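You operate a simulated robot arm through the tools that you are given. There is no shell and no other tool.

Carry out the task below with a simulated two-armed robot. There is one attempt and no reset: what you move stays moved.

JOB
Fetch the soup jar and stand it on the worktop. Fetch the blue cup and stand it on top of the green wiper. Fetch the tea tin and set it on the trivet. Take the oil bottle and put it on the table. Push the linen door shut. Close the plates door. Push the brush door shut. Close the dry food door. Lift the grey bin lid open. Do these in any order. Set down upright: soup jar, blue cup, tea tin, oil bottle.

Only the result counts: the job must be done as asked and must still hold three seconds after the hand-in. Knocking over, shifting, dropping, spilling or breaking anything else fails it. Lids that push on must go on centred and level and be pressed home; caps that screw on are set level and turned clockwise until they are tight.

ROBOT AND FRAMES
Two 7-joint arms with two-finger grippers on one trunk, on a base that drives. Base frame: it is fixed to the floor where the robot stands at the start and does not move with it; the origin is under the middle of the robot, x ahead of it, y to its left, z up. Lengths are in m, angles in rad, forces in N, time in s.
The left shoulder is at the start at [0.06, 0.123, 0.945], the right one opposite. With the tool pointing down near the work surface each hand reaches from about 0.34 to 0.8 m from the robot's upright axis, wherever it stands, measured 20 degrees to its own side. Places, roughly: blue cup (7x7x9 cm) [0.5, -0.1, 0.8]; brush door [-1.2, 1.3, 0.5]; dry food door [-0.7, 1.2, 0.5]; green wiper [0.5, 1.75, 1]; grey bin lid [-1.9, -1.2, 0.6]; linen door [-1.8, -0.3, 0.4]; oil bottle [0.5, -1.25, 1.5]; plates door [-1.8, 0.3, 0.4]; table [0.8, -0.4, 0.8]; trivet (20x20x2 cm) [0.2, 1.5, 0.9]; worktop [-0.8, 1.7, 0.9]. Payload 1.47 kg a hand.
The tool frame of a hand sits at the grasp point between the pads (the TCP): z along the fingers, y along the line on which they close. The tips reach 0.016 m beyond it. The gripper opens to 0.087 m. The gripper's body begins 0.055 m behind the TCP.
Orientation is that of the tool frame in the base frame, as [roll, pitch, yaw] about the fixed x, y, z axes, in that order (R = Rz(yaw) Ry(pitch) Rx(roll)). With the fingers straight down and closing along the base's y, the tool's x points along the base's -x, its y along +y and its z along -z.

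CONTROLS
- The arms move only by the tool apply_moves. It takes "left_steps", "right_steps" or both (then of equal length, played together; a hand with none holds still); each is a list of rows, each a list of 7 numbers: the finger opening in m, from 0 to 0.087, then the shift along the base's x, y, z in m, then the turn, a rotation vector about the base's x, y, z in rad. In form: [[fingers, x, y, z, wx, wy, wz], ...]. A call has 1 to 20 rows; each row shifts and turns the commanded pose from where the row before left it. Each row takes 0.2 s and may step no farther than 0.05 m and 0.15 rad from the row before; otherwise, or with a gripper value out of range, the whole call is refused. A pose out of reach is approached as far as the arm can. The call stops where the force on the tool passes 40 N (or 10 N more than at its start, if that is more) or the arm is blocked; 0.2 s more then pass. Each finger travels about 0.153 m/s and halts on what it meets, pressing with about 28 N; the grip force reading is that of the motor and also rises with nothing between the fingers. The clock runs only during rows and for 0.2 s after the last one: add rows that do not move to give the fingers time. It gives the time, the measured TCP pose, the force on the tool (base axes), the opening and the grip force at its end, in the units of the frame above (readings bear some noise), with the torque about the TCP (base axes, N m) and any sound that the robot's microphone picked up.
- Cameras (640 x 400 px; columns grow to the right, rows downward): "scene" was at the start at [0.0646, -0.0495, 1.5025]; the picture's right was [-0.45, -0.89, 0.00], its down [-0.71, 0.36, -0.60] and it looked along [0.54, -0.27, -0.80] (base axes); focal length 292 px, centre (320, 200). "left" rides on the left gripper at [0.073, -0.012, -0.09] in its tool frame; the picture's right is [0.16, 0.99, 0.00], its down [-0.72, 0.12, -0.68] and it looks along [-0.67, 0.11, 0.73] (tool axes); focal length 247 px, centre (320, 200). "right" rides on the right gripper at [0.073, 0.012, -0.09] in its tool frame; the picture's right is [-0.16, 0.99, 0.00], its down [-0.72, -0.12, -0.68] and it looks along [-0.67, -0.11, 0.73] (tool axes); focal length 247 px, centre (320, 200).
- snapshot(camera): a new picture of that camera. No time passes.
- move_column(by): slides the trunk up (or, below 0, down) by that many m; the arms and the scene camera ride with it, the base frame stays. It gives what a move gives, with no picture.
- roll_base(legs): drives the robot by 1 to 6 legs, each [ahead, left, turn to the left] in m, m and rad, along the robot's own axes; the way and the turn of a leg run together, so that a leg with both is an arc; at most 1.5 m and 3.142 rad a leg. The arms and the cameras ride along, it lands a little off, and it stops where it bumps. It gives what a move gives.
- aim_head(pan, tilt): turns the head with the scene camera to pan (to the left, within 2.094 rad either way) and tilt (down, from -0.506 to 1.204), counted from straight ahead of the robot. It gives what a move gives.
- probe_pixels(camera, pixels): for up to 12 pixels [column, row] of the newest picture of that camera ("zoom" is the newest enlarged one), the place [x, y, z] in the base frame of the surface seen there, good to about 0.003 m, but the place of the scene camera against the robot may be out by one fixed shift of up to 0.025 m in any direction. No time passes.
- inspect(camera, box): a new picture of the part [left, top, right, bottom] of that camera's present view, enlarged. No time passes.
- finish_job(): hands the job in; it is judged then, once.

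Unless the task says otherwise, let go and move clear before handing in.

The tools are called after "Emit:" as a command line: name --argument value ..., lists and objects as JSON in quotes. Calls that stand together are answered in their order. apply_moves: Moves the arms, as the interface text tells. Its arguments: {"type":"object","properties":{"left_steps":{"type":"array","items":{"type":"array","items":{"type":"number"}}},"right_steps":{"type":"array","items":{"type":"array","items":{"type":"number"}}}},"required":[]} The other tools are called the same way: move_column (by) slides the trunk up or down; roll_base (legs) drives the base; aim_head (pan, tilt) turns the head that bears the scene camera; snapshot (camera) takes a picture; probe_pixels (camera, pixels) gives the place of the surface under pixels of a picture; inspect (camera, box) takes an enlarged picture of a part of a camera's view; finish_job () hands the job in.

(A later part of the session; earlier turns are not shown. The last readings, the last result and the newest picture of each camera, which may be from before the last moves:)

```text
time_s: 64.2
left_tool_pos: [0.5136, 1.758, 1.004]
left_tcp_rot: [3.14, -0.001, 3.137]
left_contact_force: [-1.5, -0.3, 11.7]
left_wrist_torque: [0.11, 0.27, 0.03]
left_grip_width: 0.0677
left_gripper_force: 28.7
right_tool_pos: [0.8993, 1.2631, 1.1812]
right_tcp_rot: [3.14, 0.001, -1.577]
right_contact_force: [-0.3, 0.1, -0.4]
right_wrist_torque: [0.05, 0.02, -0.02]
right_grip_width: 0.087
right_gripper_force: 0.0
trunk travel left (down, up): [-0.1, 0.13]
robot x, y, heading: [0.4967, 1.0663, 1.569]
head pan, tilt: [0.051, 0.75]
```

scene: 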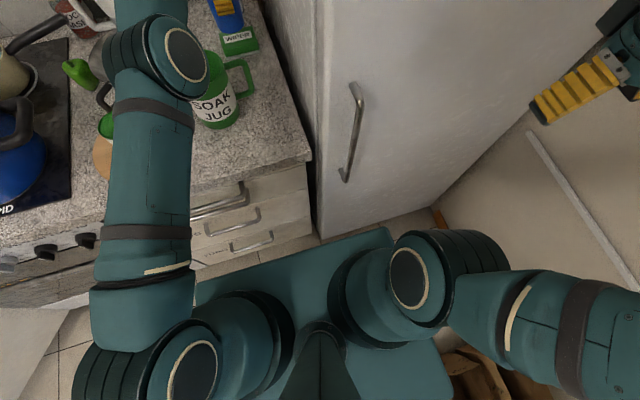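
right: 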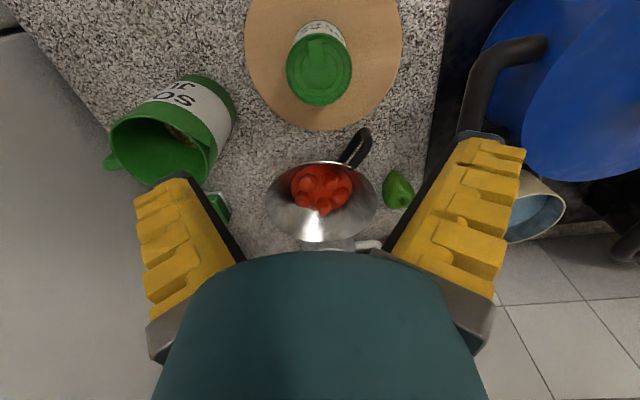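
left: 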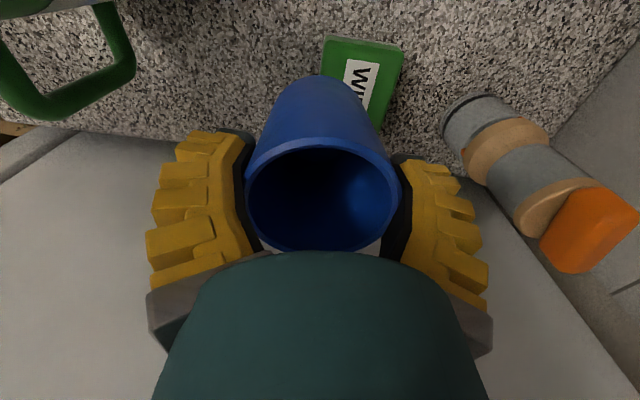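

Contact at z 1.004 (11.7 N). Relax slightly, open, and lift straight up.

Emit:
apply_moves --left_steps '[[0.03, 0, 0, 0.001, 0, 0, 0], [0.075, 0, 0, 0, 0, 0, 0], [0.085, 0, 0, 0, 0, 0, 0], [0.087, 0, 0, 0, 0, 0, 0], [0.087, 0, 0, 0.01, 0, 0, 0], [0.087, 0, 0, 0.02, 0, 0, 0], [0.087, 0, 0, 0.03, 0, 0, 0], [0.087, 0, -0.01, 0.03, 0, 0, 0], [0.087, 0, -0.02, 0.03, 0, 0, 0], [0.087, 0, -0.03, 0.03, 0, 0, 0]]'

Emit:
inspect --camera "scene" --box '[280, 100, 400, 250]'

Emit:
snapshot --camera "left"

```text
time_s: 66.4
left_tool_pos: [0.5149, 1.695, 1.1556]
left_tcp_rot: [3.14, -0.002, 3.136]
left_contact_force: [-0.2, -0.2, 0.2]
left_wrist_torque: [0.04, -0.05, 0.01]
left_grip_width: 0.0872
left_gripper_force: 0.0
right_tool_pos: [0.9004, 1.2627, 1.1812]
right_tcp_rot: [3.141, 0.001, -1.578]
right_contact_force: [0.1, 0.2, 0.7]
right_wrist_torque: [0.0, 0.02, 0.02]
right_grip_width: 0.0868
right_gripper_force: 0.1
trunk travel left (down, up): [-0.1, 0.13]
robot x, y, heading: [0.4951, 1.0655, 1.564]
head pan, tilt: [0.051, 0.75]
```

```text
2.67 times, centred on (340, 175) of scene
```

zoom: 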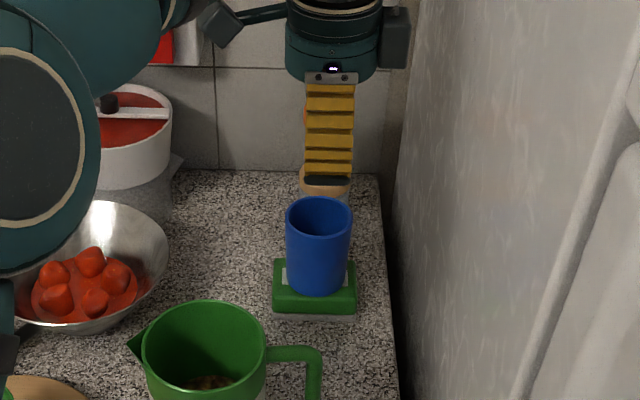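

```text
taken
```

left: 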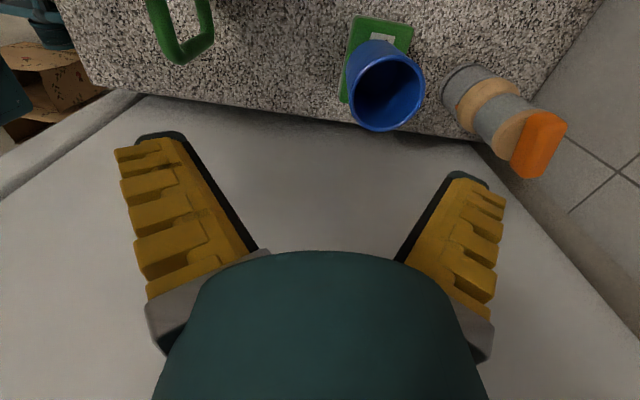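

The cup stands upright on the wiper. Now retract the left hand up and back over the counter, then drive back and left toward the open cabinet doors.

Emit:
apply_moves --left_steps '[[0.087, 0, -0.03, 0.03, 0, 0, 0], [0.087, 0, -0.03, 0.03, 0, 0, 0], [0.087, -0.01, -0.04, 0.02, 0, 0, 0], [0.087, -0.01, -0.04, 0.01, 0, 0, 0], [0.087, -0.02, -0.04, 0, 0, 0, 0], [0.087, -0.02, -0.04, 0, 0, 0, 0], [0.087, -0.02, -0.04, 0, 0, 0, 0], [0.087, -0.02, -0.04, 0, 0, 0, 0]]'

Emit:
roll_base --legs '[[-0.12, 0, 0], [0, 0.6, 0], [-0.4, 0.45, 0]]'

Emit:
aim_head --pan 0.5 --tilt 0.6

Emit:
snapshot --camera "scene"

```text
time_s: 68.2
left_tool_pos: [0.4103, 1.3954, 1.2425]
left_tcp_rot: [3.141, -0.001, 3.136]
left_contact_force: [0.3, -0.9, -0.2]
left_wrist_torque: [0.05, -0.01, -0.02]
left_grip_width: 0.087
left_gripper_force: 0.0
right_tool_pos: [0.9008, 1.2632, 1.182]
right_tcp_rot: [-3.141, 0.001, -1.575]
right_contact_force: [-0.5, -0.3, -1.5]
right_wrist_torque: [0.02, -0.05, -0.01]
right_grip_width: 0.0865
right_gripper_force: 0.1
trunk travel left (down, up): [-0.1, 0.13]
robot x, y, heading: [0.4952, 1.0643, 1.567]
head pan, tilt: [0.051, 0.75]
```

```text
time_s: 78.8
left_tool_pos: [-0.6353, 0.8796, 1.2423]
left_tcp_rot: [-3.141, 0.0, 3.131]
left_contact_force: [-0.4, 0.2, -0.2]
left_wrist_torque: [-0.05, -0.01, -0.02]
left_grip_width: 0.0871
left_gripper_force: 0.2
right_tool_pos: [-0.1459, 0.7438, 1.182]
right_tcp_rot: [-3.141, 0.0, -1.581]
right_contact_force: [0.0, -1.1, 0.3]
right_wrist_torque: [-0.02, 0.0, -0.02]
right_grip_width: 0.0869
right_gripper_force: 0.1
trunk travel left (down, up): [-0.1, 0.13]
robot x, y, heading: [-0.5513, 0.5488, 1.558]
head pan, tilt: [0.051, 0.75]
```

```text
time_s: 79.8
left_tool_pos: [-0.6346, 0.8802, 1.2425]
left_tcp_rot: [-3.141, 0.0, 3.131]
left_contact_force: [0.3, -0.4, -0.5]
left_wrist_torque: [0.01, -0.01, -0.01]
left_grip_width: 0.0869
left_gripper_force: 0.0
right_tool_pos: [-0.1467, 0.743, 1.1808]
right_tcp_rot: [-3.14, 0.0, -1.582]
right_contact_force: [0.3, 0.9, -0.3]
right_wrist_torque: [0.03, 0.01, 0.0]
right_grip_width: 0.087
right_gripper_force: 0.1
trunk travel left (down, up): [-0.1, 0.13]
robot x, y, heading: [-0.5548, 0.5476, 1.563]
head pan, tilt: [0.499, 0.6]
```

```text
taken
```

scene: 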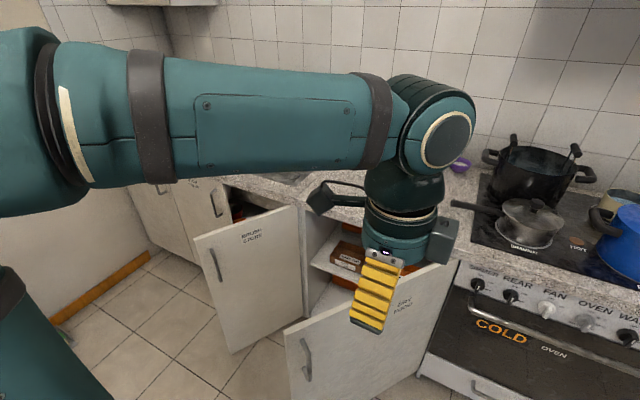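

I see the dry food door (edge at (285,350) to hinge at (457,270)) and the brush door (195,245)-(300,240). Probing their geometry.

Emit:
probe_pixels --camera "scene" --pixels '[[288, 335], [300, 325], [340, 310], [440, 275], [455, 266], [306, 360], [430, 345], [198, 240], [296, 208], [215, 265], [232, 348], [297, 290]]'

Emit:
inspect --camera "scene" --box '[120, 160, 480, 400]'

```text
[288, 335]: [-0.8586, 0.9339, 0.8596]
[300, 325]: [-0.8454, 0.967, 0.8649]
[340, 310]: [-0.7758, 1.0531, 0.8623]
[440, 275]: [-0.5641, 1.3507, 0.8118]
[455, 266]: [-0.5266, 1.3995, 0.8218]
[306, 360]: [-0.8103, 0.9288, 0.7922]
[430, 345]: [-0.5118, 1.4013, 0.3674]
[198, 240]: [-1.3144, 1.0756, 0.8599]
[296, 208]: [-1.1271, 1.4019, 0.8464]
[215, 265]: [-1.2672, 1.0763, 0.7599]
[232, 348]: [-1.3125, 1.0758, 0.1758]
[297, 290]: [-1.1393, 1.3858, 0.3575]
```

```text
1.67 times, centred on (300, 280) of scene
```

zoom: 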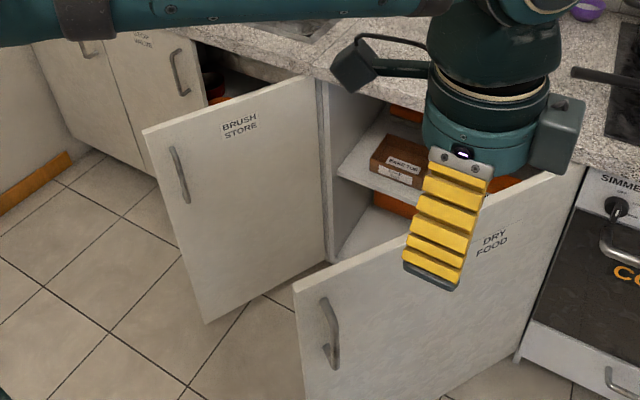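

Dry food door: edge ≈(-0.846,0.948), hinge ≈(-0.51,1.41), 54° open; brush: edge ≈(-1.302,1.09), hinge ≈(-1.12,1.41). I'll back off slightly and rotate the left hand so fingers point forward, closed.

Emit:
roll_base --legs '[[-0.1, 0, 0]]'

Emit:
apply_moves --left_steps '[[0.0, -0.003, 0.022, 0, 0.1428, 0, 0], [0.0, -0.003, 0.022, 0, 0.1428, 0, 0], [0.0, -0.003, 0.022, 0, 0.1428, 0, 0], [0.0, -0.003, 0.022, 0, 0.1428, 0, 0], [0.0, -0.003, 0.022, 0, 0.1428, 0, 0], [0.0, -0.003, 0.022, 0, 0.1428, 0, 0], [0.0, -0.003, 0.022, 0, 0.1428, 0, 0], [0.0, -0.003, 0.022, 0, 0.1428, 0, 0], [0.0, -0.003, 0.022, 0, 0.1428, 0, 0], [0.0, -0.003, 0.022, 0, 0.1428, 0, 0], [0.0, -0.003, 0.022, 0, 0.1428, 0, 0]]'

Emit:
snapshot --camera "scene"

```text
time_s: 80.9
left_tool_pos: [-0.6349, 0.778, 1.2424]
left_tcp_rot: [-3.14, 0.0, 3.131]
left_contact_force: [-0.4, -0.3, 0.0]
left_wrist_torque: [0.02, 0.02, 0.02]
left_grip_width: 0.0868
left_gripper_force: 0.2
right_tool_pos: [-0.1473, 0.6431, 1.1808]
right_tcp_rot: [-3.141, -0.001, -1.58]
right_contact_force: [0.0, -0.4, -0.8]
right_wrist_torque: [0.03, 0.0, -0.02]
right_grip_width: 0.087
right_gripper_force: 0.1
trunk travel left (down, up): [-0.1, 0.13]
robot x, y, heading: [-0.554, 0.4449, 1.564]
head pan, tilt: [0.499, 0.6]
```

```text
time_s: 83.3
left_tool_pos: [-0.6699, 1.021, 1.2401]
left_tcp_rot: [1.573, -0.005, 3.14]
left_contact_force: [-0.1, 0.4, 0.4]
left_wrist_torque: [0.04, 0.03, 0.0]
left_grip_width: 0.0001
left_gripper_force: 28.2
right_tool_pos: [-0.1468, 0.6447, 1.1814]
right_tcp_rot: [-3.141, -0.003, -1.58]
right_contact_force: [-0.2, -0.3, 0.3]
right_wrist_torque: [0.0, 0.03, -0.01]
right_grip_width: 0.087
right_gripper_force: 0.0
trunk travel left (down, up): [-0.1, 0.13]
robot x, y, heading: [-0.5536, 0.4499, 1.558]
head pan, tilt: [0.499, 0.6]
```

```text
taken
```

scene: 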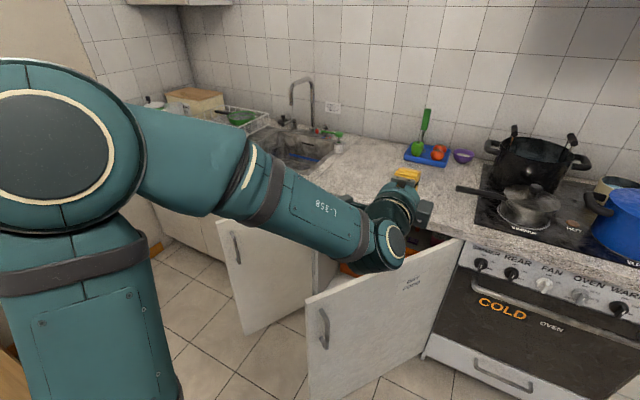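

Fingers now point forward. Descend outside the door to z≈0.70.

Emit:
apply_moves --left_steps '[[0.0, 0, 0, -0.048, 0, 0, 0], [0.0, 0, 0, -0.048, 0, 0, 0], [0.0, 0, 0, -0.048, 0, 0, 0], [0.0, 0, 0, -0.048, 0, 0, 0], [0.0, 0, 0, -0.048, 0, 0, 0], [0.0, 0, 0, -0.048, 0, 0, 0], [0.0, 0, 0, -0.048, 0, 0, 0], [0.0, 0, 0, -0.048, 0, 0, 0], [0.0, 0, 0, -0.048, 0, 0, 0], [0.0, 0, 0, -0.048, 0, 0, 0], [0.0, 0, 0, -0.048, 0, 0, 0]]'

Emit:
snapshot --camera "scene"

Emit:
snapshot --camera "left"

```text
time_s: 85.7
left_tool_pos: [-0.6523, 1.0055, 0.8196]
left_tcp_rot: [1.571, -0.009, 3.141]
left_contact_force: [-0.4, 0.3, 0.2]
left_wrist_torque: [0.0, 0.0, -0.02]
left_grip_width: 0.0001
left_gripper_force: 28.2
left hand out of reach, approached as far as the arm can: row 3, 4, 5
right_tool_pos: [-0.1471, 0.6445, 1.1811]
right_tcp_rot: [-3.142, -0.001, -1.58]
right_contact_force: [-0.2, 0.4, -0.4]
right_wrist_torque: [0.0, 0.0, 0.0]
right_grip_width: 0.0869
right_gripper_force: 0.1
trunk travel left (down, up): [-0.1, 0.13]
robot x, y, heading: [-0.5537, 0.4454, 1.563]
head pan, tilt: [0.499, 0.6]
```

```text
taken
```

scene: 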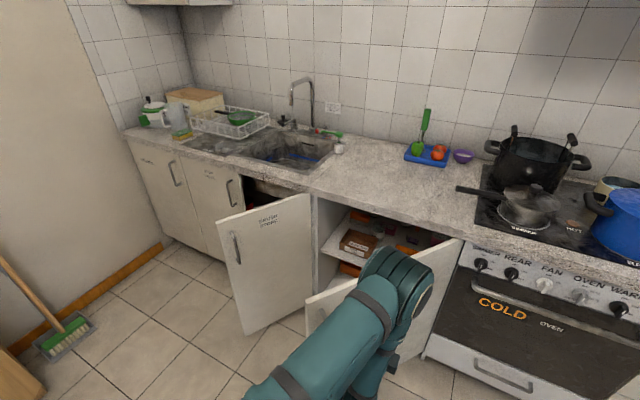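

```text
taken
```

left: 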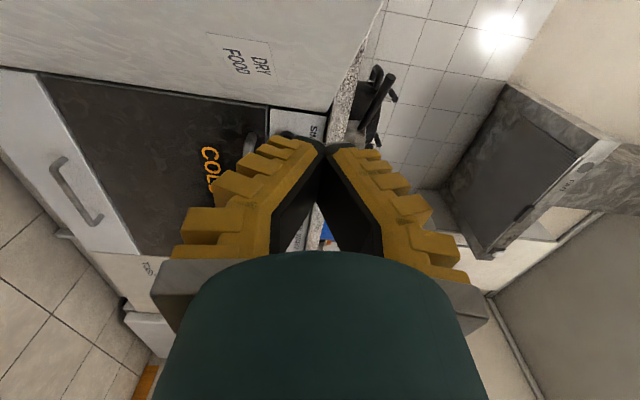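

Hand is at z 0.82 outside the door. Lower a bit more and begin pushing along the door's arc.

Emit:
apply_moves --left_steps '[[0.0, 0, 0, -0.04, 0, 0, 0], [0.0, 0, 0, -0.04, 0, 0, 0], [0.0, -0.025, 0.022, 0, 0, 0, 0], [0.0, -0.026, 0.022, 0, 0, 0, 0], [0.0, -0.025, 0.02, 0, 0, 0, 0]]'

Emit:
snapshot --camera "left"

```text
time_s: 86.9
left_tool_pos: [-0.7289, 1.0718, 0.7427]
left_tcp_rot: [1.572, -0.008, -3.141]
left_contact_force: [0.9, 0.7, -0.9]
left_wrist_torque: [-0.04, -0.02, -0.02]
left_grip_width: 0.0
left_gripper_force: 28.0
right_tool_pos: [-0.147, 0.643, 1.1823]
right_tcp_rot: [3.141, 0.001, -1.58]
right_contact_force: [0.4, 0.5, -0.7]
right_wrist_torque: [0.02, 0.0, 0.0]
right_grip_width: 0.087
right_gripper_force: 0.1
trunk travel left (down, up): [-0.1, 0.13]
robot x, y, heading: [-0.5519, 0.4482, 1.558]
head pan, tilt: [0.499, 0.6]
```

```text
taken
```

left: 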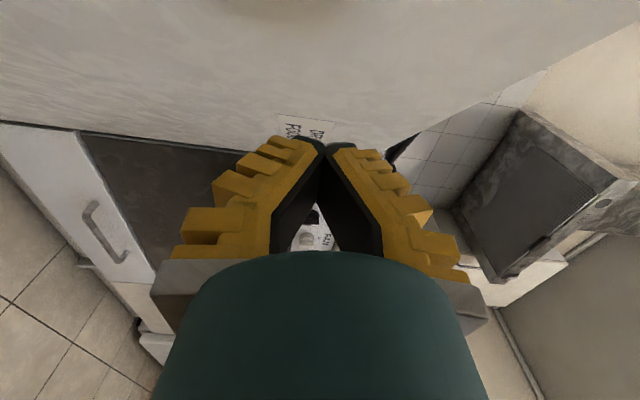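

Almost touching. Push along the arc to about 25°.

Emit:
apply_moves --left_steps '[[0.0, -0.027, 0.02, 0, 0, 0, 0], [0.0, -0.025, 0.022, 0, 0, 0, 0], [0.0, -0.024, 0.024, 0, 0, 0, 0], [0.0, -0.022, 0.027, 0, 0, 0, 0], [0.0, -0.02, 0.028, 0, 0, 0, 0], [0.0, -0.02, 0.03, 0, 0, 0, 0]]'

Emit:
snapshot --camera "scene"

```text
time_s: 88.3
left_tool_pos: [-0.8649, 1.2209, 0.7375]
left_tcp_rot: [1.572, -0.009, -3.14]
left_contact_force: [0.0, 0.1, -0.8]
left_wrist_torque: [0.04, 0.01, -0.02]
left_grip_width: 0.0003
left_gripper_force: 28.1
right_tool_pos: [-0.1485, 0.6436, 1.1814]
right_tcp_rot: [-3.141, 0.0, -1.578]
right_contact_force: [0.6, 0.0, -0.1]
right_wrist_torque: [-0.01, -0.04, -0.06]
right_grip_width: 0.087
right_gripper_force: 0.0
trunk travel left (down, up): [-0.1, 0.13]
robot x, y, heading: [-0.555, 0.448, 1.562]
head pan, tilt: [0.499, 0.6]
```

```text
taken
```

scene: 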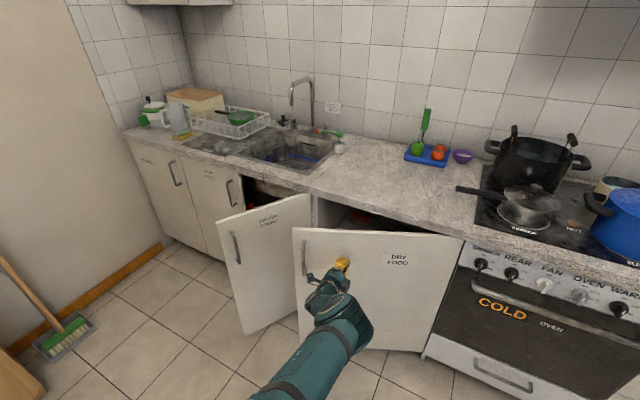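

The door follows easily. Continue the push; the arm may run short near the end.

Emit:
apply_moves --left_steps '[[0.0, -0.013, 0.03, 0, 0, 0, 0], [0.0, -0.011, 0.03, 0, 0, 0, 0], [0.0, -0.009, 0.03, 0, 0, 0, 0], [0.0, -0.006, 0.03, 0, 0, 0, 0], [0.0, -0.003, 0.03, 0, 0, 0, 0], [0.0, 0, 0.025, 0, 0, 0, 0]]'

Emit:
snapshot --camera "scene"

```text
time_s: 89.7
left_tool_pos: [-0.8826, 1.3145, 0.7933]
left_tcp_rot: [1.572, -0.01, 3.141]
left_contact_force: [0.7, -0.5, 0.3]
left_wrist_torque: [0.03, 0.01, -0.01]
left_grip_width: 0.0
left_gripper_force: 28.2
left hand out of reach, approached as far as the arm can: row 3, 4, 5, 6
right_tool_pos: [-0.1476, 0.6432, 1.1806]
right_tcp_rot: [3.14, 0.002, -1.579]
right_contact_force: [-0.9, -0.6, -0.4]
right_wrist_torque: [0.0, 0.0, -0.01]
right_grip_width: 0.087
right_gripper_force: 0.0
trunk travel left (down, up): [-0.1, 0.13]
robot x, y, heading: [-0.5518, 0.4458, 1.559]
head pan, tilt: [0.499, 0.6]
```

```text
taken
```

scene: 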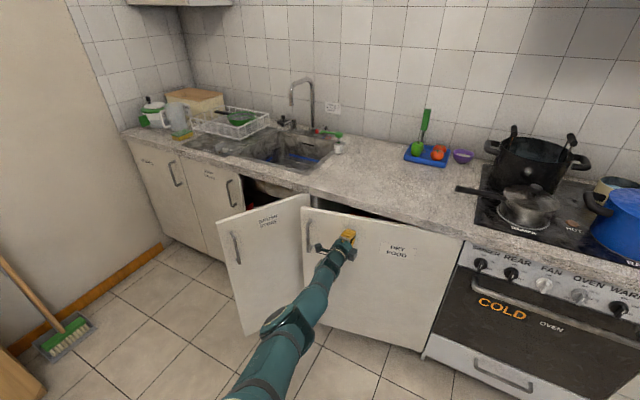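

About 12° left. Retract the hand 0.13 m, drive forward 0.15 m, then finish the push.

Emit:
apply_moves --left_steps '[[0.0, 0, -0.045, -0.01, 0, 0, 0], [0.0, 0, -0.045, -0.01, 0, 0, 0], [0.0, 0, -0.04, -0.02, 0, 0, 0]]'

Emit:
roll_base --legs '[[0.15, 0, 0]]'

Emit:
apply_moves --left_steps '[[0.0, 0, 0.03, 0, 0, 0, 0], [0.0, 0, 0.03, 0, 0, 0, 0], [0.0, 0, 0.025, 0, 0, 0, 0], [0.0, 0, 0.02, 0, 0, 0, 0]]'

```text
time_s: 90.5
left_tool_pos: [-0.9027, 1.2553, 0.7062]
left_tcp_rot: [1.571, -0.009, -3.141]
left_contact_force: [-0.1, 0.8, 0.5]
left_wrist_torque: [-0.01, 0.01, 0.0]
left_grip_width: 0.0
left_gripper_force: 28.0
left hand out of reach, approached as far as the arm can: row 1, 2, 3
right_tool_pos: [-0.1483, 0.6433, 1.1811]
right_tcp_rot: [3.141, 0.001, -1.579]
right_contact_force: [0.1, 0.4, 0.7]
right_wrist_torque: [-0.02, 0.03, 0.02]
right_grip_width: 0.087
right_gripper_force: 0.0
trunk travel left (down, up): [-0.1, 0.13]
robot x, y, heading: [-0.5562, 0.4467, 1.563]
head pan, tilt: [0.499, 0.6]
```

```text
time_s: 92.0
left_tool_pos: [-0.9027, 1.405, 0.7051]
left_tcp_rot: [1.57, -0.008, 3.141]
left_contact_force: [-0.2, -1.1, 0.2]
left_wrist_torque: [-0.01, 0.03, 0.03]
left_grip_width: 0.0
left_gripper_force: 28.3
right_tool_pos: [-0.1468, 0.794, 1.1807]
right_tcp_rot: [-3.141, -0.002, -1.579]
right_contact_force: [1.1, 0.0, -0.4]
right_wrist_torque: [0.01, -0.02, 0.01]
right_grip_width: 0.0871
right_gripper_force: 0.0
trunk travel left (down, up): [-0.1, 0.13]
robot x, y, heading: [-0.5558, 0.5944, 1.561]
head pan, tilt: [0.499, 0.6]
stopped in leg 1: the force on the tool passed its limit at 86 N (the readings are from after the stop); the commanded pose is now the measured one
```

```text
time_s: 92.3
left_tool_pos: [-0.9019, 1.4045, 0.7054]
left_tcp_rot: [1.582, -0.008, -3.139]
left_contact_force: [3.2, -17.2, 4.9]
left_wrist_torque: [0.08, -0.05, -0.08]
left_grip_width: 0.0058
left_gripper_force: 28.3
left hand out of reach, approached as far as the arm can: row 1
right_tool_pos: [-0.1459, 0.7934, 1.181]
right_tcp_rot: [3.14, -0.001, -1.576]
right_contact_force: [-0.3, 0.0, -0.6]
right_wrist_torque: [-0.03, 0.0, -0.02]
right_grip_width: 0.087
right_gripper_force: 0.0
trunk travel left (down, up): [-0.1, 0.13]
robot x, y, heading: [-0.5488, 0.5968, 1.564]
head pan, tilt: [0.499, 0.6]
stopped in row 1 (left hand): the force on the tool passed its limit at 60 N (the readings are from after the stop); the commanded pose is now the measured one
```

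The push ended with a firm stop; check whether the door is shut.

Emit:
apply_moves --left_steps '[[0.0, 0, -0.03, 0, 0, 0, 0], [0.0, 0, -0.04, 0, 0, 0, 0], [0.0, 0, -0.04, 0, 0, 0, 0], [0.0, 0, -0.04, 0, 0, 0, 0]]'

Emit:
snapshot --camera "scene"

Emit:
inspect --camera "scene" --box '[180, 150, 500, 350]'

```text
time_s: 93.3
left_tool_pos: [-0.9187, 1.2968, 0.675]
left_tcp_rot: [1.578, -0.004, 3.14]
left_contact_force: [-4.9, -7.0, -3.4]
left_wrist_torque: [0.24, -0.01, -0.44]
left_grip_width: 0.0
left_gripper_force: 28.4
left hand out of reach, approached as far as the arm can: row 1, 2
right_tool_pos: [-0.1498, 0.7948, 1.1815]
right_tcp_rot: [-3.141, -0.002, -1.575]
right_contact_force: [-0.3, 0.9, -0.2]
right_wrist_torque: [-0.02, -0.01, 0.01]
right_grip_width: 0.0871
right_gripper_force: 0.1
trunk travel left (down, up): [-0.1, 0.13]
robot x, y, heading: [-0.5535, 0.5951, 1.568]
head pan, tilt: [0.499, 0.6]
```

```text
taken
```

scene: 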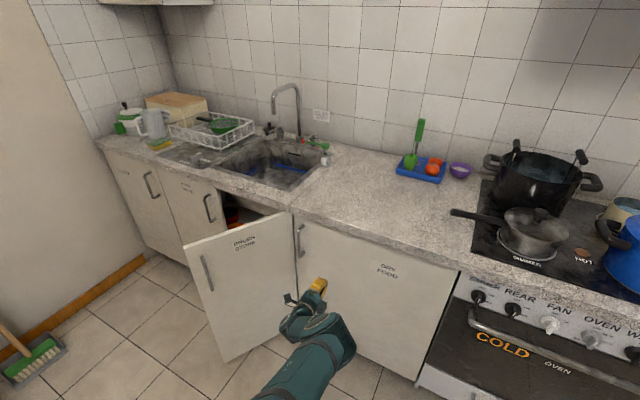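

```text
2.00 times, centred on (340, 250) of scene
```

zoom: 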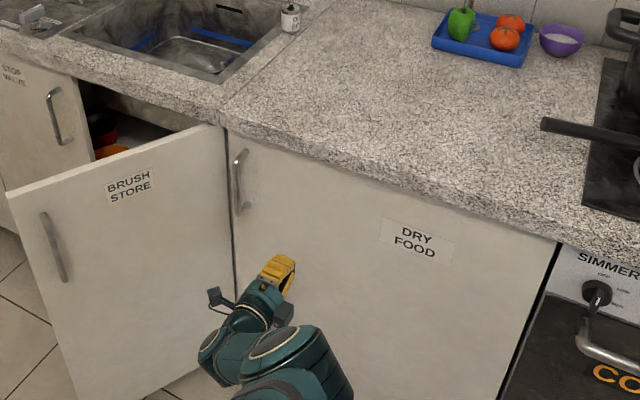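

Dry food door is shut flush. Retract the hand toward the robot, then drive left for the brush door.

Emit:
apply_moves --left_steps '[[0.0, 0.01, -0.04, 0.005, 0, 0, 0], [0.0, 0.03, -0.033, 0.005, 0, 0, 0], [0.0, 0.032, -0.033, 0.005, 0, 0, 0], [0.0, 0.032, -0.033, 0.005, 0, 0, 0], [0.0, 0.032, -0.033, 0.005, 0, 0, 0], [0.0, 0.032, -0.033, 0.005, 0, 0, 0], [0.0, 0.032, -0.03, 0.005, 0, 0, 0]]'

Emit:
roll_base --legs '[[0, 0.45, 0]]'

Emit:
snapshot --camera "scene"

```text
time_s: 94.9
left_tool_pos: [-0.7128, 1.0632, 0.7111]
left_tcp_rot: [1.582, -0.011, -3.138]
left_contact_force: [-0.7, -1.1, 0.4]
left_wrist_torque: [-0.01, 0.01, -0.01]
left_grip_width: 0.0002
left_gripper_force: 27.9
right_tool_pos: [-0.1474, 0.7938, 1.182]
right_tcp_rot: [3.14, -0.002, -1.578]
right_contact_force: [0.0, 0.0, 0.9]
right_wrist_torque: [-0.01, 0.0, 0.01]
right_grip_width: 0.087
right_gripper_force: 0.1
trunk travel left (down, up): [-0.1, 0.13]
robot x, y, heading: [-0.5497, 0.5931, 1.566]
head pan, tilt: [0.499, 0.6]
```

```text
time_s: 99.5
left_tool_pos: [-1.1771, 1.0628, 0.7117]
left_tcp_rot: [1.586, -0.01, -3.128]
left_contact_force: [-0.3, 0.6, 0.7]
left_wrist_torque: [0.01, 0.02, 0.0]
left_grip_width: 0.0003
left_gripper_force: 28.7
right_tool_pos: [-0.6072, 0.7983, 1.1826]
right_tcp_rot: [3.14, -0.001, -1.568]
right_contact_force: [-0.4, 0.1, -0.2]
right_wrist_torque: [0.01, 0.02, -0.01]
right_grip_width: 0.0868
right_gripper_force: 0.0
trunk travel left (down, up): [-0.1, 0.13]
robot x, y, heading: [-1.0103, 0.595, 1.573]
head pan, tilt: [0.499, 0.6]
```

```text
taken
```

scene: 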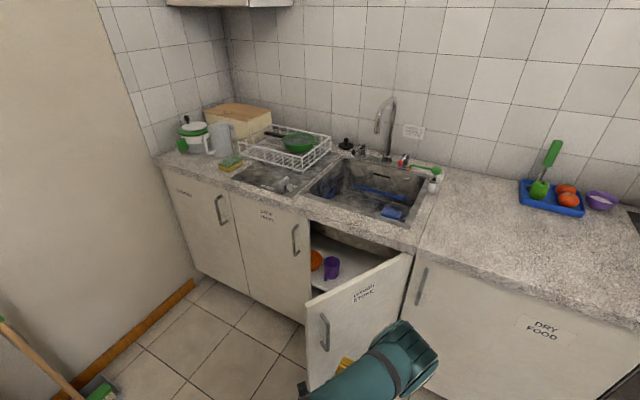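

Probing the brush door from here before pushing.

Emit:
probe_pixels --camera "scene" --pixels '[[309, 306], [320, 298], [365, 278], [408, 262], [405, 300], [312, 380], [326, 320], [430, 300], [295, 240]]'

Emit:
snapshot --camera "left"

```text
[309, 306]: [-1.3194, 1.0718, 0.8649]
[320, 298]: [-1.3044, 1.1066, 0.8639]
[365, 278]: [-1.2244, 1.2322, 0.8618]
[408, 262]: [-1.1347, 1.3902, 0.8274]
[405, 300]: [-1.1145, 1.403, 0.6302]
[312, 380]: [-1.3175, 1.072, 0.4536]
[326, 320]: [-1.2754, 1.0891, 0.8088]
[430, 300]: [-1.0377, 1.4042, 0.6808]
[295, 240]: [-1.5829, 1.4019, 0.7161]
```

```text
taken
```

left: 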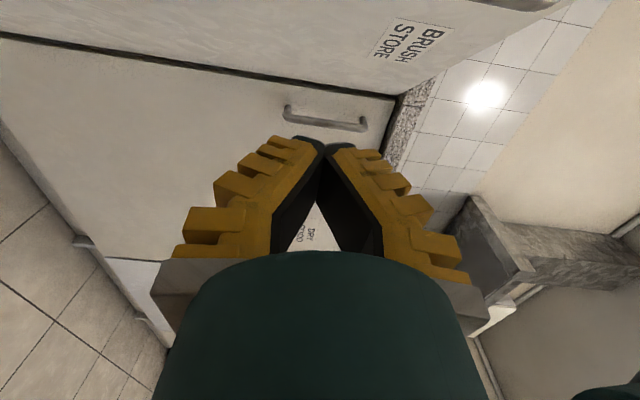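

Now push the brush door along its arc (push radius 0.27 m).

Emit:
apply_moves --left_steps '[[0.0, -0.012, 0.04, 0, 0, 0, 0], [0.0, -0.018, 0.035, 0, 0, 0, 0], [0.0, -0.018, 0.035, 0, 0, 0, 0], [0.0, -0.025, 0.017, 0, 0, 0, 0], [0.0, -0.025, 0.018, 0, 0, 0, 0], [0.0, -0.024, 0.018, 0, 0, 0, 0], [0.0, -0.02, 0.026, 0, 0, 0, 0], [0.0, -0.018, 0.027, 0, 0, 0, 0], [0.0, -0.016, 0.027, 0, 0, 0, 0]]'

Emit:
snapshot --camera "scene"

```text
time_s: 101.5
left_tool_pos: [-1.3539, 1.3069, 0.7111]
left_tcp_rot: [1.584, -0.008, -3.126]
left_contact_force: [-0.3, -0.1, -0.5]
left_wrist_torque: [0.01, -0.02, -0.02]
left_grip_width: 0.0002
left_gripper_force: 28.2
right_tool_pos: [-0.6072, 0.7996, 1.1809]
right_tcp_rot: [-3.141, -0.002, -1.568]
right_contact_force: [-1.5, 0.8, 0.7]
right_wrist_torque: [0.0, -0.01, 0.01]
right_grip_width: 0.0869
right_gripper_force: 0.0
trunk travel left (down, up): [-0.1, 0.13]
robot x, y, heading: [-1.0089, 0.6001, 1.572]
head pan, tilt: [0.499, 0.6]
```

```text
taken
```

scene: 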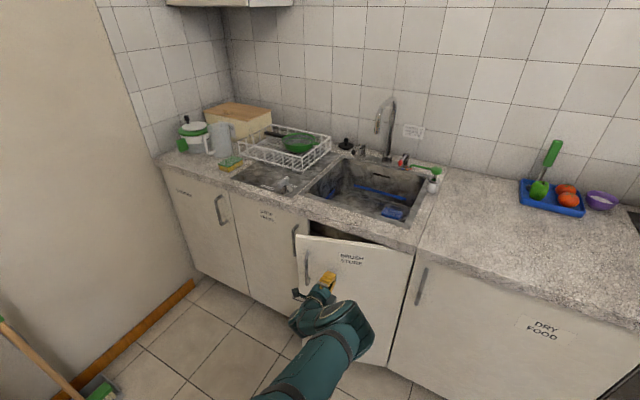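

Nearly shut. Finish the push until contact force rises.

Emit:
apply_moves --left_steps '[[0.0, -0.01, 0.03, 0, 0, 0, 0], [0.0, -0.007, 0.03, 0, 0, 0, 0], [0.0, -0.003, 0.03, 0, 0, 0, 0], [0.0, 0, 0.015, 0, 0, 0, 0], [0.0, 0, 0.01, 0, 0, 0, 0]]'

Emit:
snapshot --camera "scene"

```text
time_s: 102.6
left_tool_pos: [-1.3733, 1.4063, 0.7096]
left_tcp_rot: [1.597, -0.01, -3.123]
left_contact_force: [3.5, -21.0, 8.0]
left_wrist_torque: [0.08, -0.19, -0.27]
left_grip_width: 0.0059
left_gripper_force: 27.9
left hand out of reach, approached as far as the arm can: row 5
right_tool_pos: [-0.607, 0.7962, 1.1823]
right_tcp_rot: [3.14, -0.001, -1.566]
right_contact_force: [-0.5, -1.1, 0.2]
right_wrist_torque: [-0.01, 0.02, 0.0]
right_grip_width: 0.0869
right_gripper_force: 0.1
trunk travel left (down, up): [-0.1, 0.13]
robot x, y, heading: [-1.0105, 0.5958, 1.581]
head pan, tilt: [0.499, 0.6]
stopped in row 5 (left hand): the force on the tool passed its limit at 58 N (the readings are from after the stop); the commanded pose is now the measured one
```

```text
taken
```

scene: 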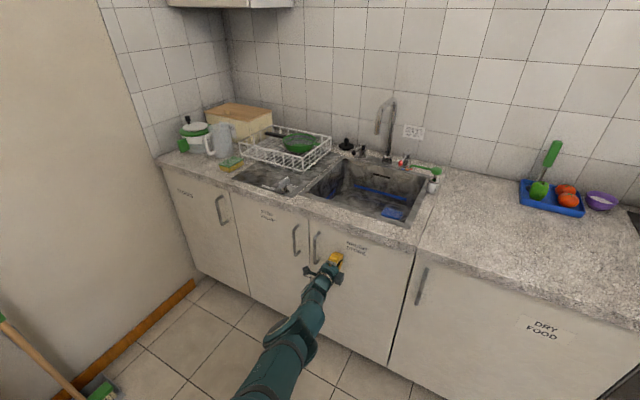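

Brush door is shut. Retract the hand, then back away and turn to face the sideboard with plates/linen doors.

Emit:
apply_moves --left_steps '[[0.0, 0, -0.04, 0, 0, 0, 0], [0.0, 0, -0.045, 0, 0, 0, 0], [0.0, 0.02, -0.045, 0, 0, 0, 0], [0.0, 0.03, -0.035, 0, 0, 0, 0], [0.0, 0.03, -0.035, 0, 0, 0, 0], [0.0, 0.03, -0.035, 0, 0, 0, 0], [0.0, 0.03, -0.035, 0, 0, 0, 0], [0.0, 0.03, -0.03, 0, 0, 0, 0]]'

Emit:
roll_base --legs '[[-0.55, -0.3, 0], [0, 0, 1.56]]'

Emit:
aim_head --pan 0 --tilt 0.55

Emit:
snapshot --camera "scene"

```text
time_s: 104.4
left_tool_pos: [-1.2012, 1.1066, 0.7112]
left_tcp_rot: [1.596, -0.012, -3.123]
left_contact_force: [-0.1, 0.5, -0.9]
left_wrist_torque: [-0.01, -0.01, 0.01]
left_grip_width: 0.0001
left_gripper_force: 27.8
right_tool_pos: [-0.6073, 0.7987, 1.1807]
right_tcp_rot: [-3.141, -0.002, -1.566]
right_contact_force: [0.9, 0.2, -0.1]
right_wrist_torque: [0.01, 0.0, 0.02]
right_grip_width: 0.0871
right_gripper_force: 0.1
trunk travel left (down, up): [-0.1, 0.13]
robot x, y, heading: [-1.0114, 0.597, 1.578]
head pan, tilt: [0.499, 0.6]
```

```text
time_s: 111.7
left_tool_pos: [-1.2379, -0.1221, 0.711]
left_tcp_rot: [1.599, -0.01, -1.627]
left_contact_force: [0.3, -0.2, -0.2]
left_wrist_torque: [-0.02, 0.0, 0.0]
left_grip_width: 0.0
left_gripper_force: 28.3
right_tool_pos: [-0.8852, 0.4487, 1.1805]
right_tcp_rot: [3.141, -0.002, -0.07]
right_contact_force: [0.2, 0.0, 0.2]
right_wrist_torque: [-0.01, -0.05, 0.0]
right_grip_width: 0.0869
right_gripper_force: 0.1
trunk travel left (down, up): [-0.1, 0.13]
robot x, y, heading: [-0.7143, 0.0297, 3.067]
head pan, tilt: [0.499, 0.6]
```

```text
time_s: 112.6
left_tool_pos: [-1.2373, -0.1226, 0.7117]
left_tcp_rot: [1.598, -0.011, -1.628]
left_contact_force: [0.5, 0.0, 0.6]
left_wrist_torque: [0.01, -0.01, 0.0]
left_grip_width: 0.0
left_gripper_force: 28.0
right_tool_pos: [-0.8855, 0.448, 1.1817]
right_tcp_rot: [-3.141, -0.001, -0.069]
right_contact_force: [0.5, -0.3, 0.4]
right_wrist_torque: [0.01, 0.05, -0.02]
right_grip_width: 0.087
right_gripper_force: 0.0
trunk travel left (down, up): [-0.1, 0.13]
robot x, y, heading: [-0.7145, 0.0315, 3.071]
head pan, tilt: [0.0, 0.55]
```

```text
taken
```

scene: 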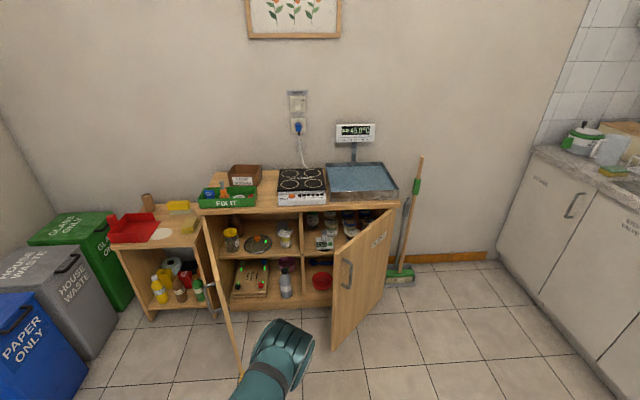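

Facing the sideboard: plates door (label at (378,240), edge x≈335, hinge at right ≈392), linen door nearly edge-on at (205,215)–(240,375). Probing.

Emit:
inspect --camera "scene" --box '[100, 160, 440, 400]'

Emit:
probe_pixels --camera "scene" --pixels '[[338, 268], [337, 345], [388, 215], [386, 290], [365, 250], [345, 280], [239, 370], [238, 374], [207, 222], [222, 300], [300, 205], [391, 212]]'

```text
1.67 times, centred on (270, 280) of scene
```

zoom: 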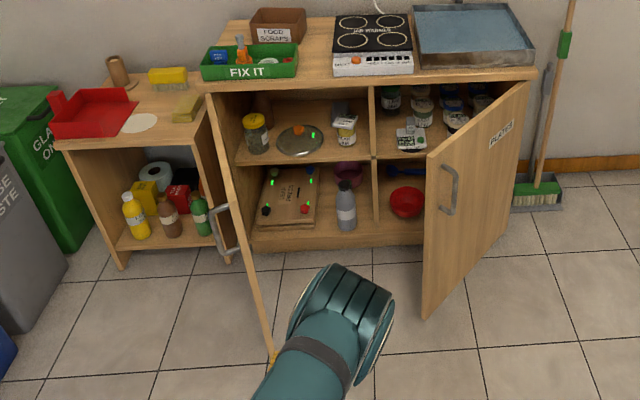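

```text
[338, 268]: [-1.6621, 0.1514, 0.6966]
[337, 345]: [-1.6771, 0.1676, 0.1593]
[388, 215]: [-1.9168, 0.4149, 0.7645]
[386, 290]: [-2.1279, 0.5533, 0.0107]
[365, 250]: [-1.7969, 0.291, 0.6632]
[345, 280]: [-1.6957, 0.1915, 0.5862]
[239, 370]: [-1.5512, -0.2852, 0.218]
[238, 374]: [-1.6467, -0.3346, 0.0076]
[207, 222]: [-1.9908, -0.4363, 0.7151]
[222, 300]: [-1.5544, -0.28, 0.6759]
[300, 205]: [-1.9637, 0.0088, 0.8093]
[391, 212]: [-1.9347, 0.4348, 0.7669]
```

Linen: hinge ≈(-1.94,-0.44), edge ≈(-1.55,-0.28), ~68° open; plates: hinge ≈(-1.935,0.435), edge ≈(-1.66,0.15), ~44° open. Do linen first: shift the left hand outward so it passes on the outer (−y) side of the door, then drive closer.

Emit:
apply_moves --left_steps '[[0.0, 0, -0.04, -0.005, 0, 0, 0], [0.0, 0, -0.04, -0.005, 0, 0, 0], [0.0, 0, -0.04, -0.005, 0, 0, 0], [0.0, 0, -0.04, -0.005, 0, 0, 0], [0.0, 0, -0.04, -0.005, 0, 0, 0], [0.0, 0, -0.04, -0.005, 0, 0, 0], [0.0, 0, -0.04, -0.005, 0, 0, 0]]'

Emit:
probe_pixels --camera "scene" --pixels '[[160, 245], [210, 240], [150, 315], [215, 315], [120, 245], [200, 220]]'

Emit:
roll_base --legs '[[0, 0.15, 0.07]]'

Emit:
snapshot --camera "scene"

```text
time_s: 114.2
left_tool_pos: [-1.2395, -0.4008, 0.6783]
left_tcp_rot: [1.6, -0.009, -1.626]
left_contact_force: [0.1, -0.3, 0.2]
left_wrist_torque: [-0.02, 0.02, -0.02]
left_grip_width: 0.0
left_gripper_force: 28.2
right_tool_pos: [-0.8853, 0.4474, 1.1804]
right_tcp_rot: [3.141, -0.002, -0.07]
right_contact_force: [0.0, -0.6, -0.4]
right_wrist_torque: [0.02, -0.01, -0.01]
right_grip_width: 0.0869
right_gripper_force: 0.1
trunk travel left (down, up): [-0.1, 0.13]
robot x, y, heading: [-0.7141, 0.0294, 3.073]
head pan, tilt: [0.0, 0.55]
```

```text
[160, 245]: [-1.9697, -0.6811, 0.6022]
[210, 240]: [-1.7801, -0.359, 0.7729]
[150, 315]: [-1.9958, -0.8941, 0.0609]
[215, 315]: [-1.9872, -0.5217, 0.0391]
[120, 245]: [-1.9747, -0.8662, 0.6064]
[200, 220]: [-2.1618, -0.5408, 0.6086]
```

```text
time_s: 116.2
left_tool_pos: [-1.2126, -0.5902, 0.6788]
left_tcp_rot: [1.598, -0.011, -1.555]
left_contact_force: [0.0, -0.1, -0.1]
left_wrist_torque: [-0.04, 0.03, -0.01]
left_grip_width: 0.0
left_gripper_force: 27.9
right_tool_pos: [-0.9194, 0.2834, 1.1807]
right_tcp_rot: [3.142, -0.003, 0.004]
right_contact_force: [-0.6, -1.1, 0.2]
right_wrist_torque: [0.0, 0.01, 0.02]
right_grip_width: 0.087
right_gripper_force: 0.3
trunk travel left (down, up): [-0.1, 0.13]
robot x, y, heading: [-0.7189, -0.1247, -3.143]
head pan, tilt: [0.0, 0.55]
```

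```text
taken
```

scene: 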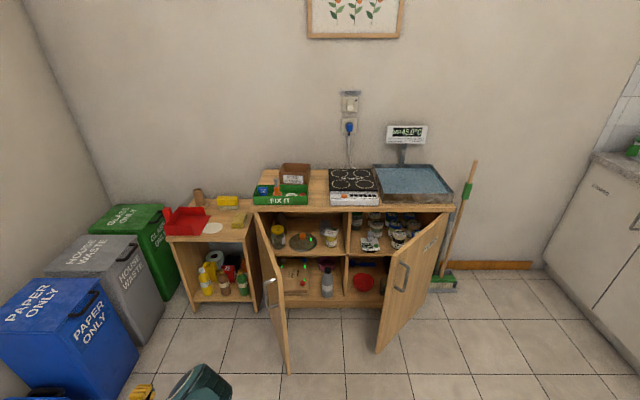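

Checking the bins' positions relative to my left-hand path.

Emit:
probe_pixels --camera "scene" --pixels '[[138, 350], [100, 290], [165, 300], [90, 245], [45, 390], [130, 235], [40, 300], [180, 280], [255, 220], [287, 350], [279, 285], [262, 240]]'

Emit:
inspect --camera "scene" --box '[0, 190, 300, 400]'

```text
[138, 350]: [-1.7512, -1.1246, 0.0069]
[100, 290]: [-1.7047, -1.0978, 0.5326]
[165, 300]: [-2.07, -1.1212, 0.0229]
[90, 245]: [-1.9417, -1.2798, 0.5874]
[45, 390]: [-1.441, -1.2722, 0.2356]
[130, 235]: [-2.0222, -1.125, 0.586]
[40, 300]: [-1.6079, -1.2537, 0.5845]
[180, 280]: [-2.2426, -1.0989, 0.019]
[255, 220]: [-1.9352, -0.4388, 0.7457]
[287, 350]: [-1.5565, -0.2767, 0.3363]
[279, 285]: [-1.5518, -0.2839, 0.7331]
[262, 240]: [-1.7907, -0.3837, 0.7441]
```

```text
1.90 times, centred on (150, 295) of scene
```

zoom: 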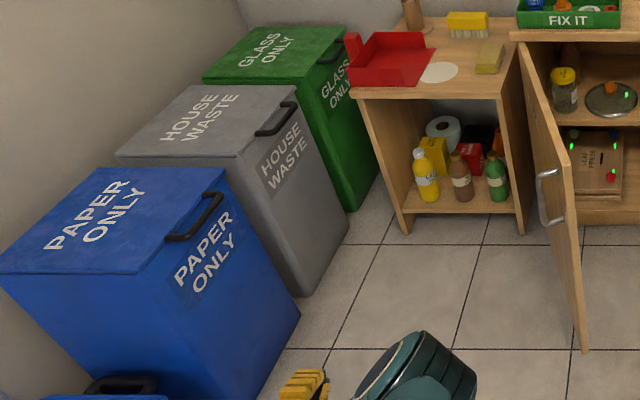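

Bins are at y<-1.1, clear. Drive ahead 0.38 m toward the sideboard.

Emit:
roll_base --legs '[[0.38, 0, 0]]'

Emit:
aim_head --pan 0.2 --tilt 0.8

Emit:
snapshot --camera "scene"

Emit:
snapshot --camera "left"

```text
time_s: 118.6
left_tool_pos: [-1.5991, -0.5896, 0.6798]
left_tcp_rot: [1.598, -0.011, -1.555]
left_contact_force: [0.1, 0.1, -0.2]
left_wrist_torque: [0.05, 0.03, -0.01]
left_grip_width: 0.0
left_gripper_force: 28.4
right_tool_pos: [-1.3076, 0.2824, 1.1822]
right_tcp_rot: [3.141, -0.001, 0.003]
right_contact_force: [0.2, 0.7, -0.4]
right_wrist_torque: [0.0, -0.02, 0.01]
right_grip_width: 0.087
right_gripper_force: 0.1
trunk travel left (down, up): [-0.1, 0.13]
robot x, y, heading: [-1.1085, -0.1226, -3.139]
head pan, tilt: [0.0, 0.55]
```

```text
time_s: 119.4
left_tool_pos: [-1.5984, -0.5891, 0.6792]
left_tcp_rot: [1.598, -0.011, -1.554]
left_contact_force: [-0.3, -0.2, -0.2]
left_wrist_torque: [-0.02, -0.01, 0.01]
left_grip_width: 0.0
left_gripper_force: 28.3
right_tool_pos: [-1.3068, 0.283, 1.1815]
right_tcp_rot: [3.141, -0.002, 0.0]
right_contact_force: [0.2, -0.6, -0.2]
right_wrist_torque: [-0.03, 0.01, -0.02]
right_grip_width: 0.0871
right_gripper_force: 0.1
trunk travel left (down, up): [-0.1, 0.13]
robot x, y, heading: [-1.1052, -0.1259, -3.145]
head pan, tilt: [0.201, 0.799]
```

```text
taken
```

scene: 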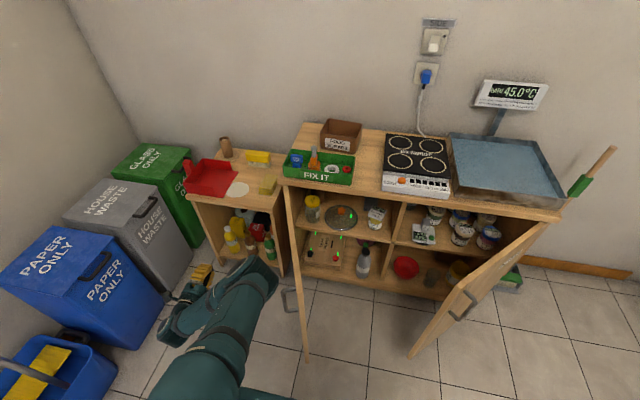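

```text
taken
```

left: 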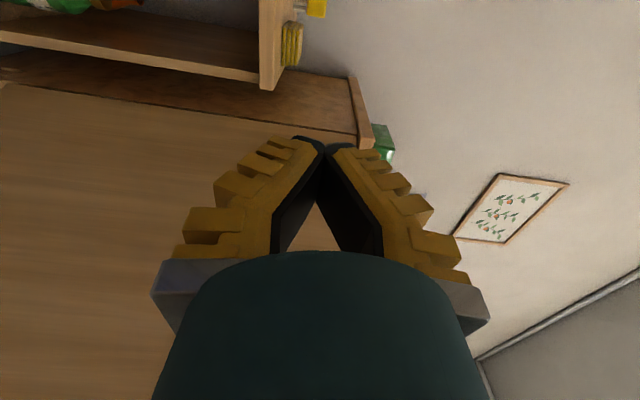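

Push the linen door with the left fingers along its arc.

Emit:
apply_moves --left_steps '[[0.0, -0.0155, 0.035, 0.009, 0, 0, 0], [0.0, -0.0155, 0.035, 0.009, 0, 0, 0], [0.0, -0.0155, 0.035, 0.009, 0, 0, 0], [0.0, -0.0155, 0.035, 0.009, 0, 0, 0], [0.0, -0.004, 0.032, 0, 0, 0, 0], [0.0, -0.004, 0.032, 0, 0, 0, 0], [0.0, -0.004, 0.031, 0, 0, 0, 0], [0.0, -0.013, 0.026, 0, 0, 0, 0], [0.0, -0.013, 0.026, 0, 0, 0, 0], [0.0, -0.014, 0.026, 0, 0, 0, 0]]'

Emit:
snapshot --camera "scene"

```text
time_s: 121.6
left_tool_pos: [-1.7126, -0.2778, 0.7159]
left_tcp_rot: [1.599, -0.011, -1.552]
left_contact_force: [0.7, -0.3, 0.1]
left_wrist_torque: [0.02, -0.01, 0.03]
left_grip_width: 0.0
left_gripper_force: 27.8
right_tool_pos: [-1.3065, 0.2827, 1.1814]
right_tcp_rot: [-3.141, -0.001, 0.001]
right_contact_force: [-0.1, 0.0, 0.0]
right_wrist_torque: [-0.01, -0.03, 0.0]
right_grip_width: 0.0868
right_gripper_force: 0.1
trunk travel left (down, up): [-0.1, 0.13]
robot x, y, heading: [-1.1058, -0.1205, -3.141]
head pan, tilt: [0.201, 0.799]
```

```text
taken
```

scene: 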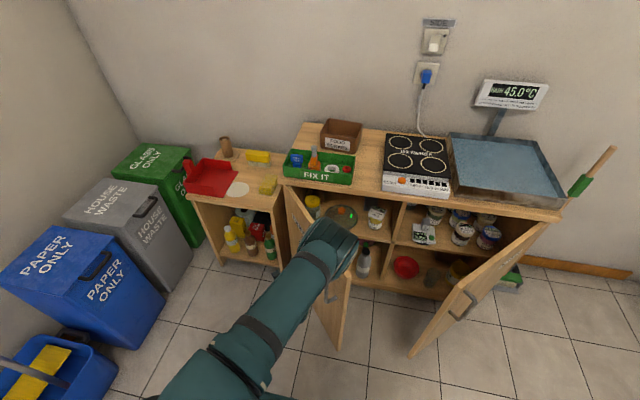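

The linen door is swinging in. Continue to closed.

Emit:
apply_moves --left_steps '[[0.0, -0.0233, 0.023, 0, 0, 0, 0], [0.0, -0.0233, 0.023, 0, 0, 0, 0], [0.0, -0.0233, 0.0225, 0, 0, 0, 0], [0.0, -0.033, 0.017, 0, 0, 0, 0], [0.0, -0.034, 0.0165, 0, 0, 0, 0], [0.0, -0.035, 0.008, 0, 0, 0, 0], [0.0, -0.03, 0.005, 0, 0, 0, 0], [0.0, -0.015, 0.002, 0, 0, 0, 0], [0.0, -0.01, 0, 0, 0, 0, 0]]'

Emit:
snapshot --camera "scene"

```text
time_s: 123.6
left_tool_pos: [-1.9281, -0.1605, 0.7172]
left_tcp_rot: [1.598, -0.011, -1.555]
left_contact_force: [0.6, 0.7, 0.8]
left_wrist_torque: [-0.02, -0.02, 0.02]
left_grip_width: 0.0
left_gripper_force: 28.3
left hand out of reach, approached as far as the arm can: row 9
right_tool_pos: [-1.306, 0.2827, 1.1824]
right_tcp_rot: [-3.142, -0.002, 0.001]
right_contact_force: [0.2, 0.4, 1.3]
right_wrist_torque: [-0.02, 0.0, 0.02]
right_grip_width: 0.087
right_gripper_force: 0.1
trunk travel left (down, up): [-0.1, 0.13]
robot x, y, heading: [-1.105, -0.1221, -3.139]
head pan, tilt: [0.201, 0.799]
```

```text
taken
```

scene: 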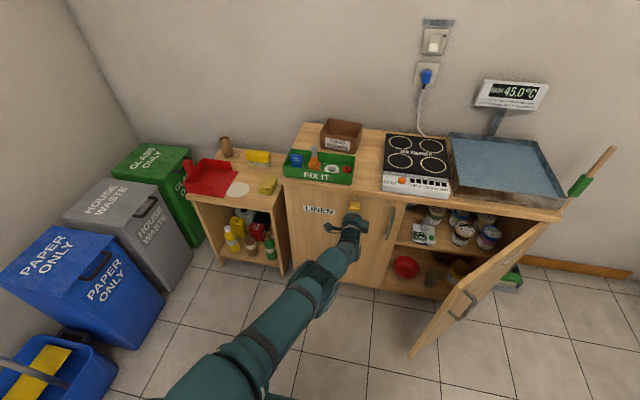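

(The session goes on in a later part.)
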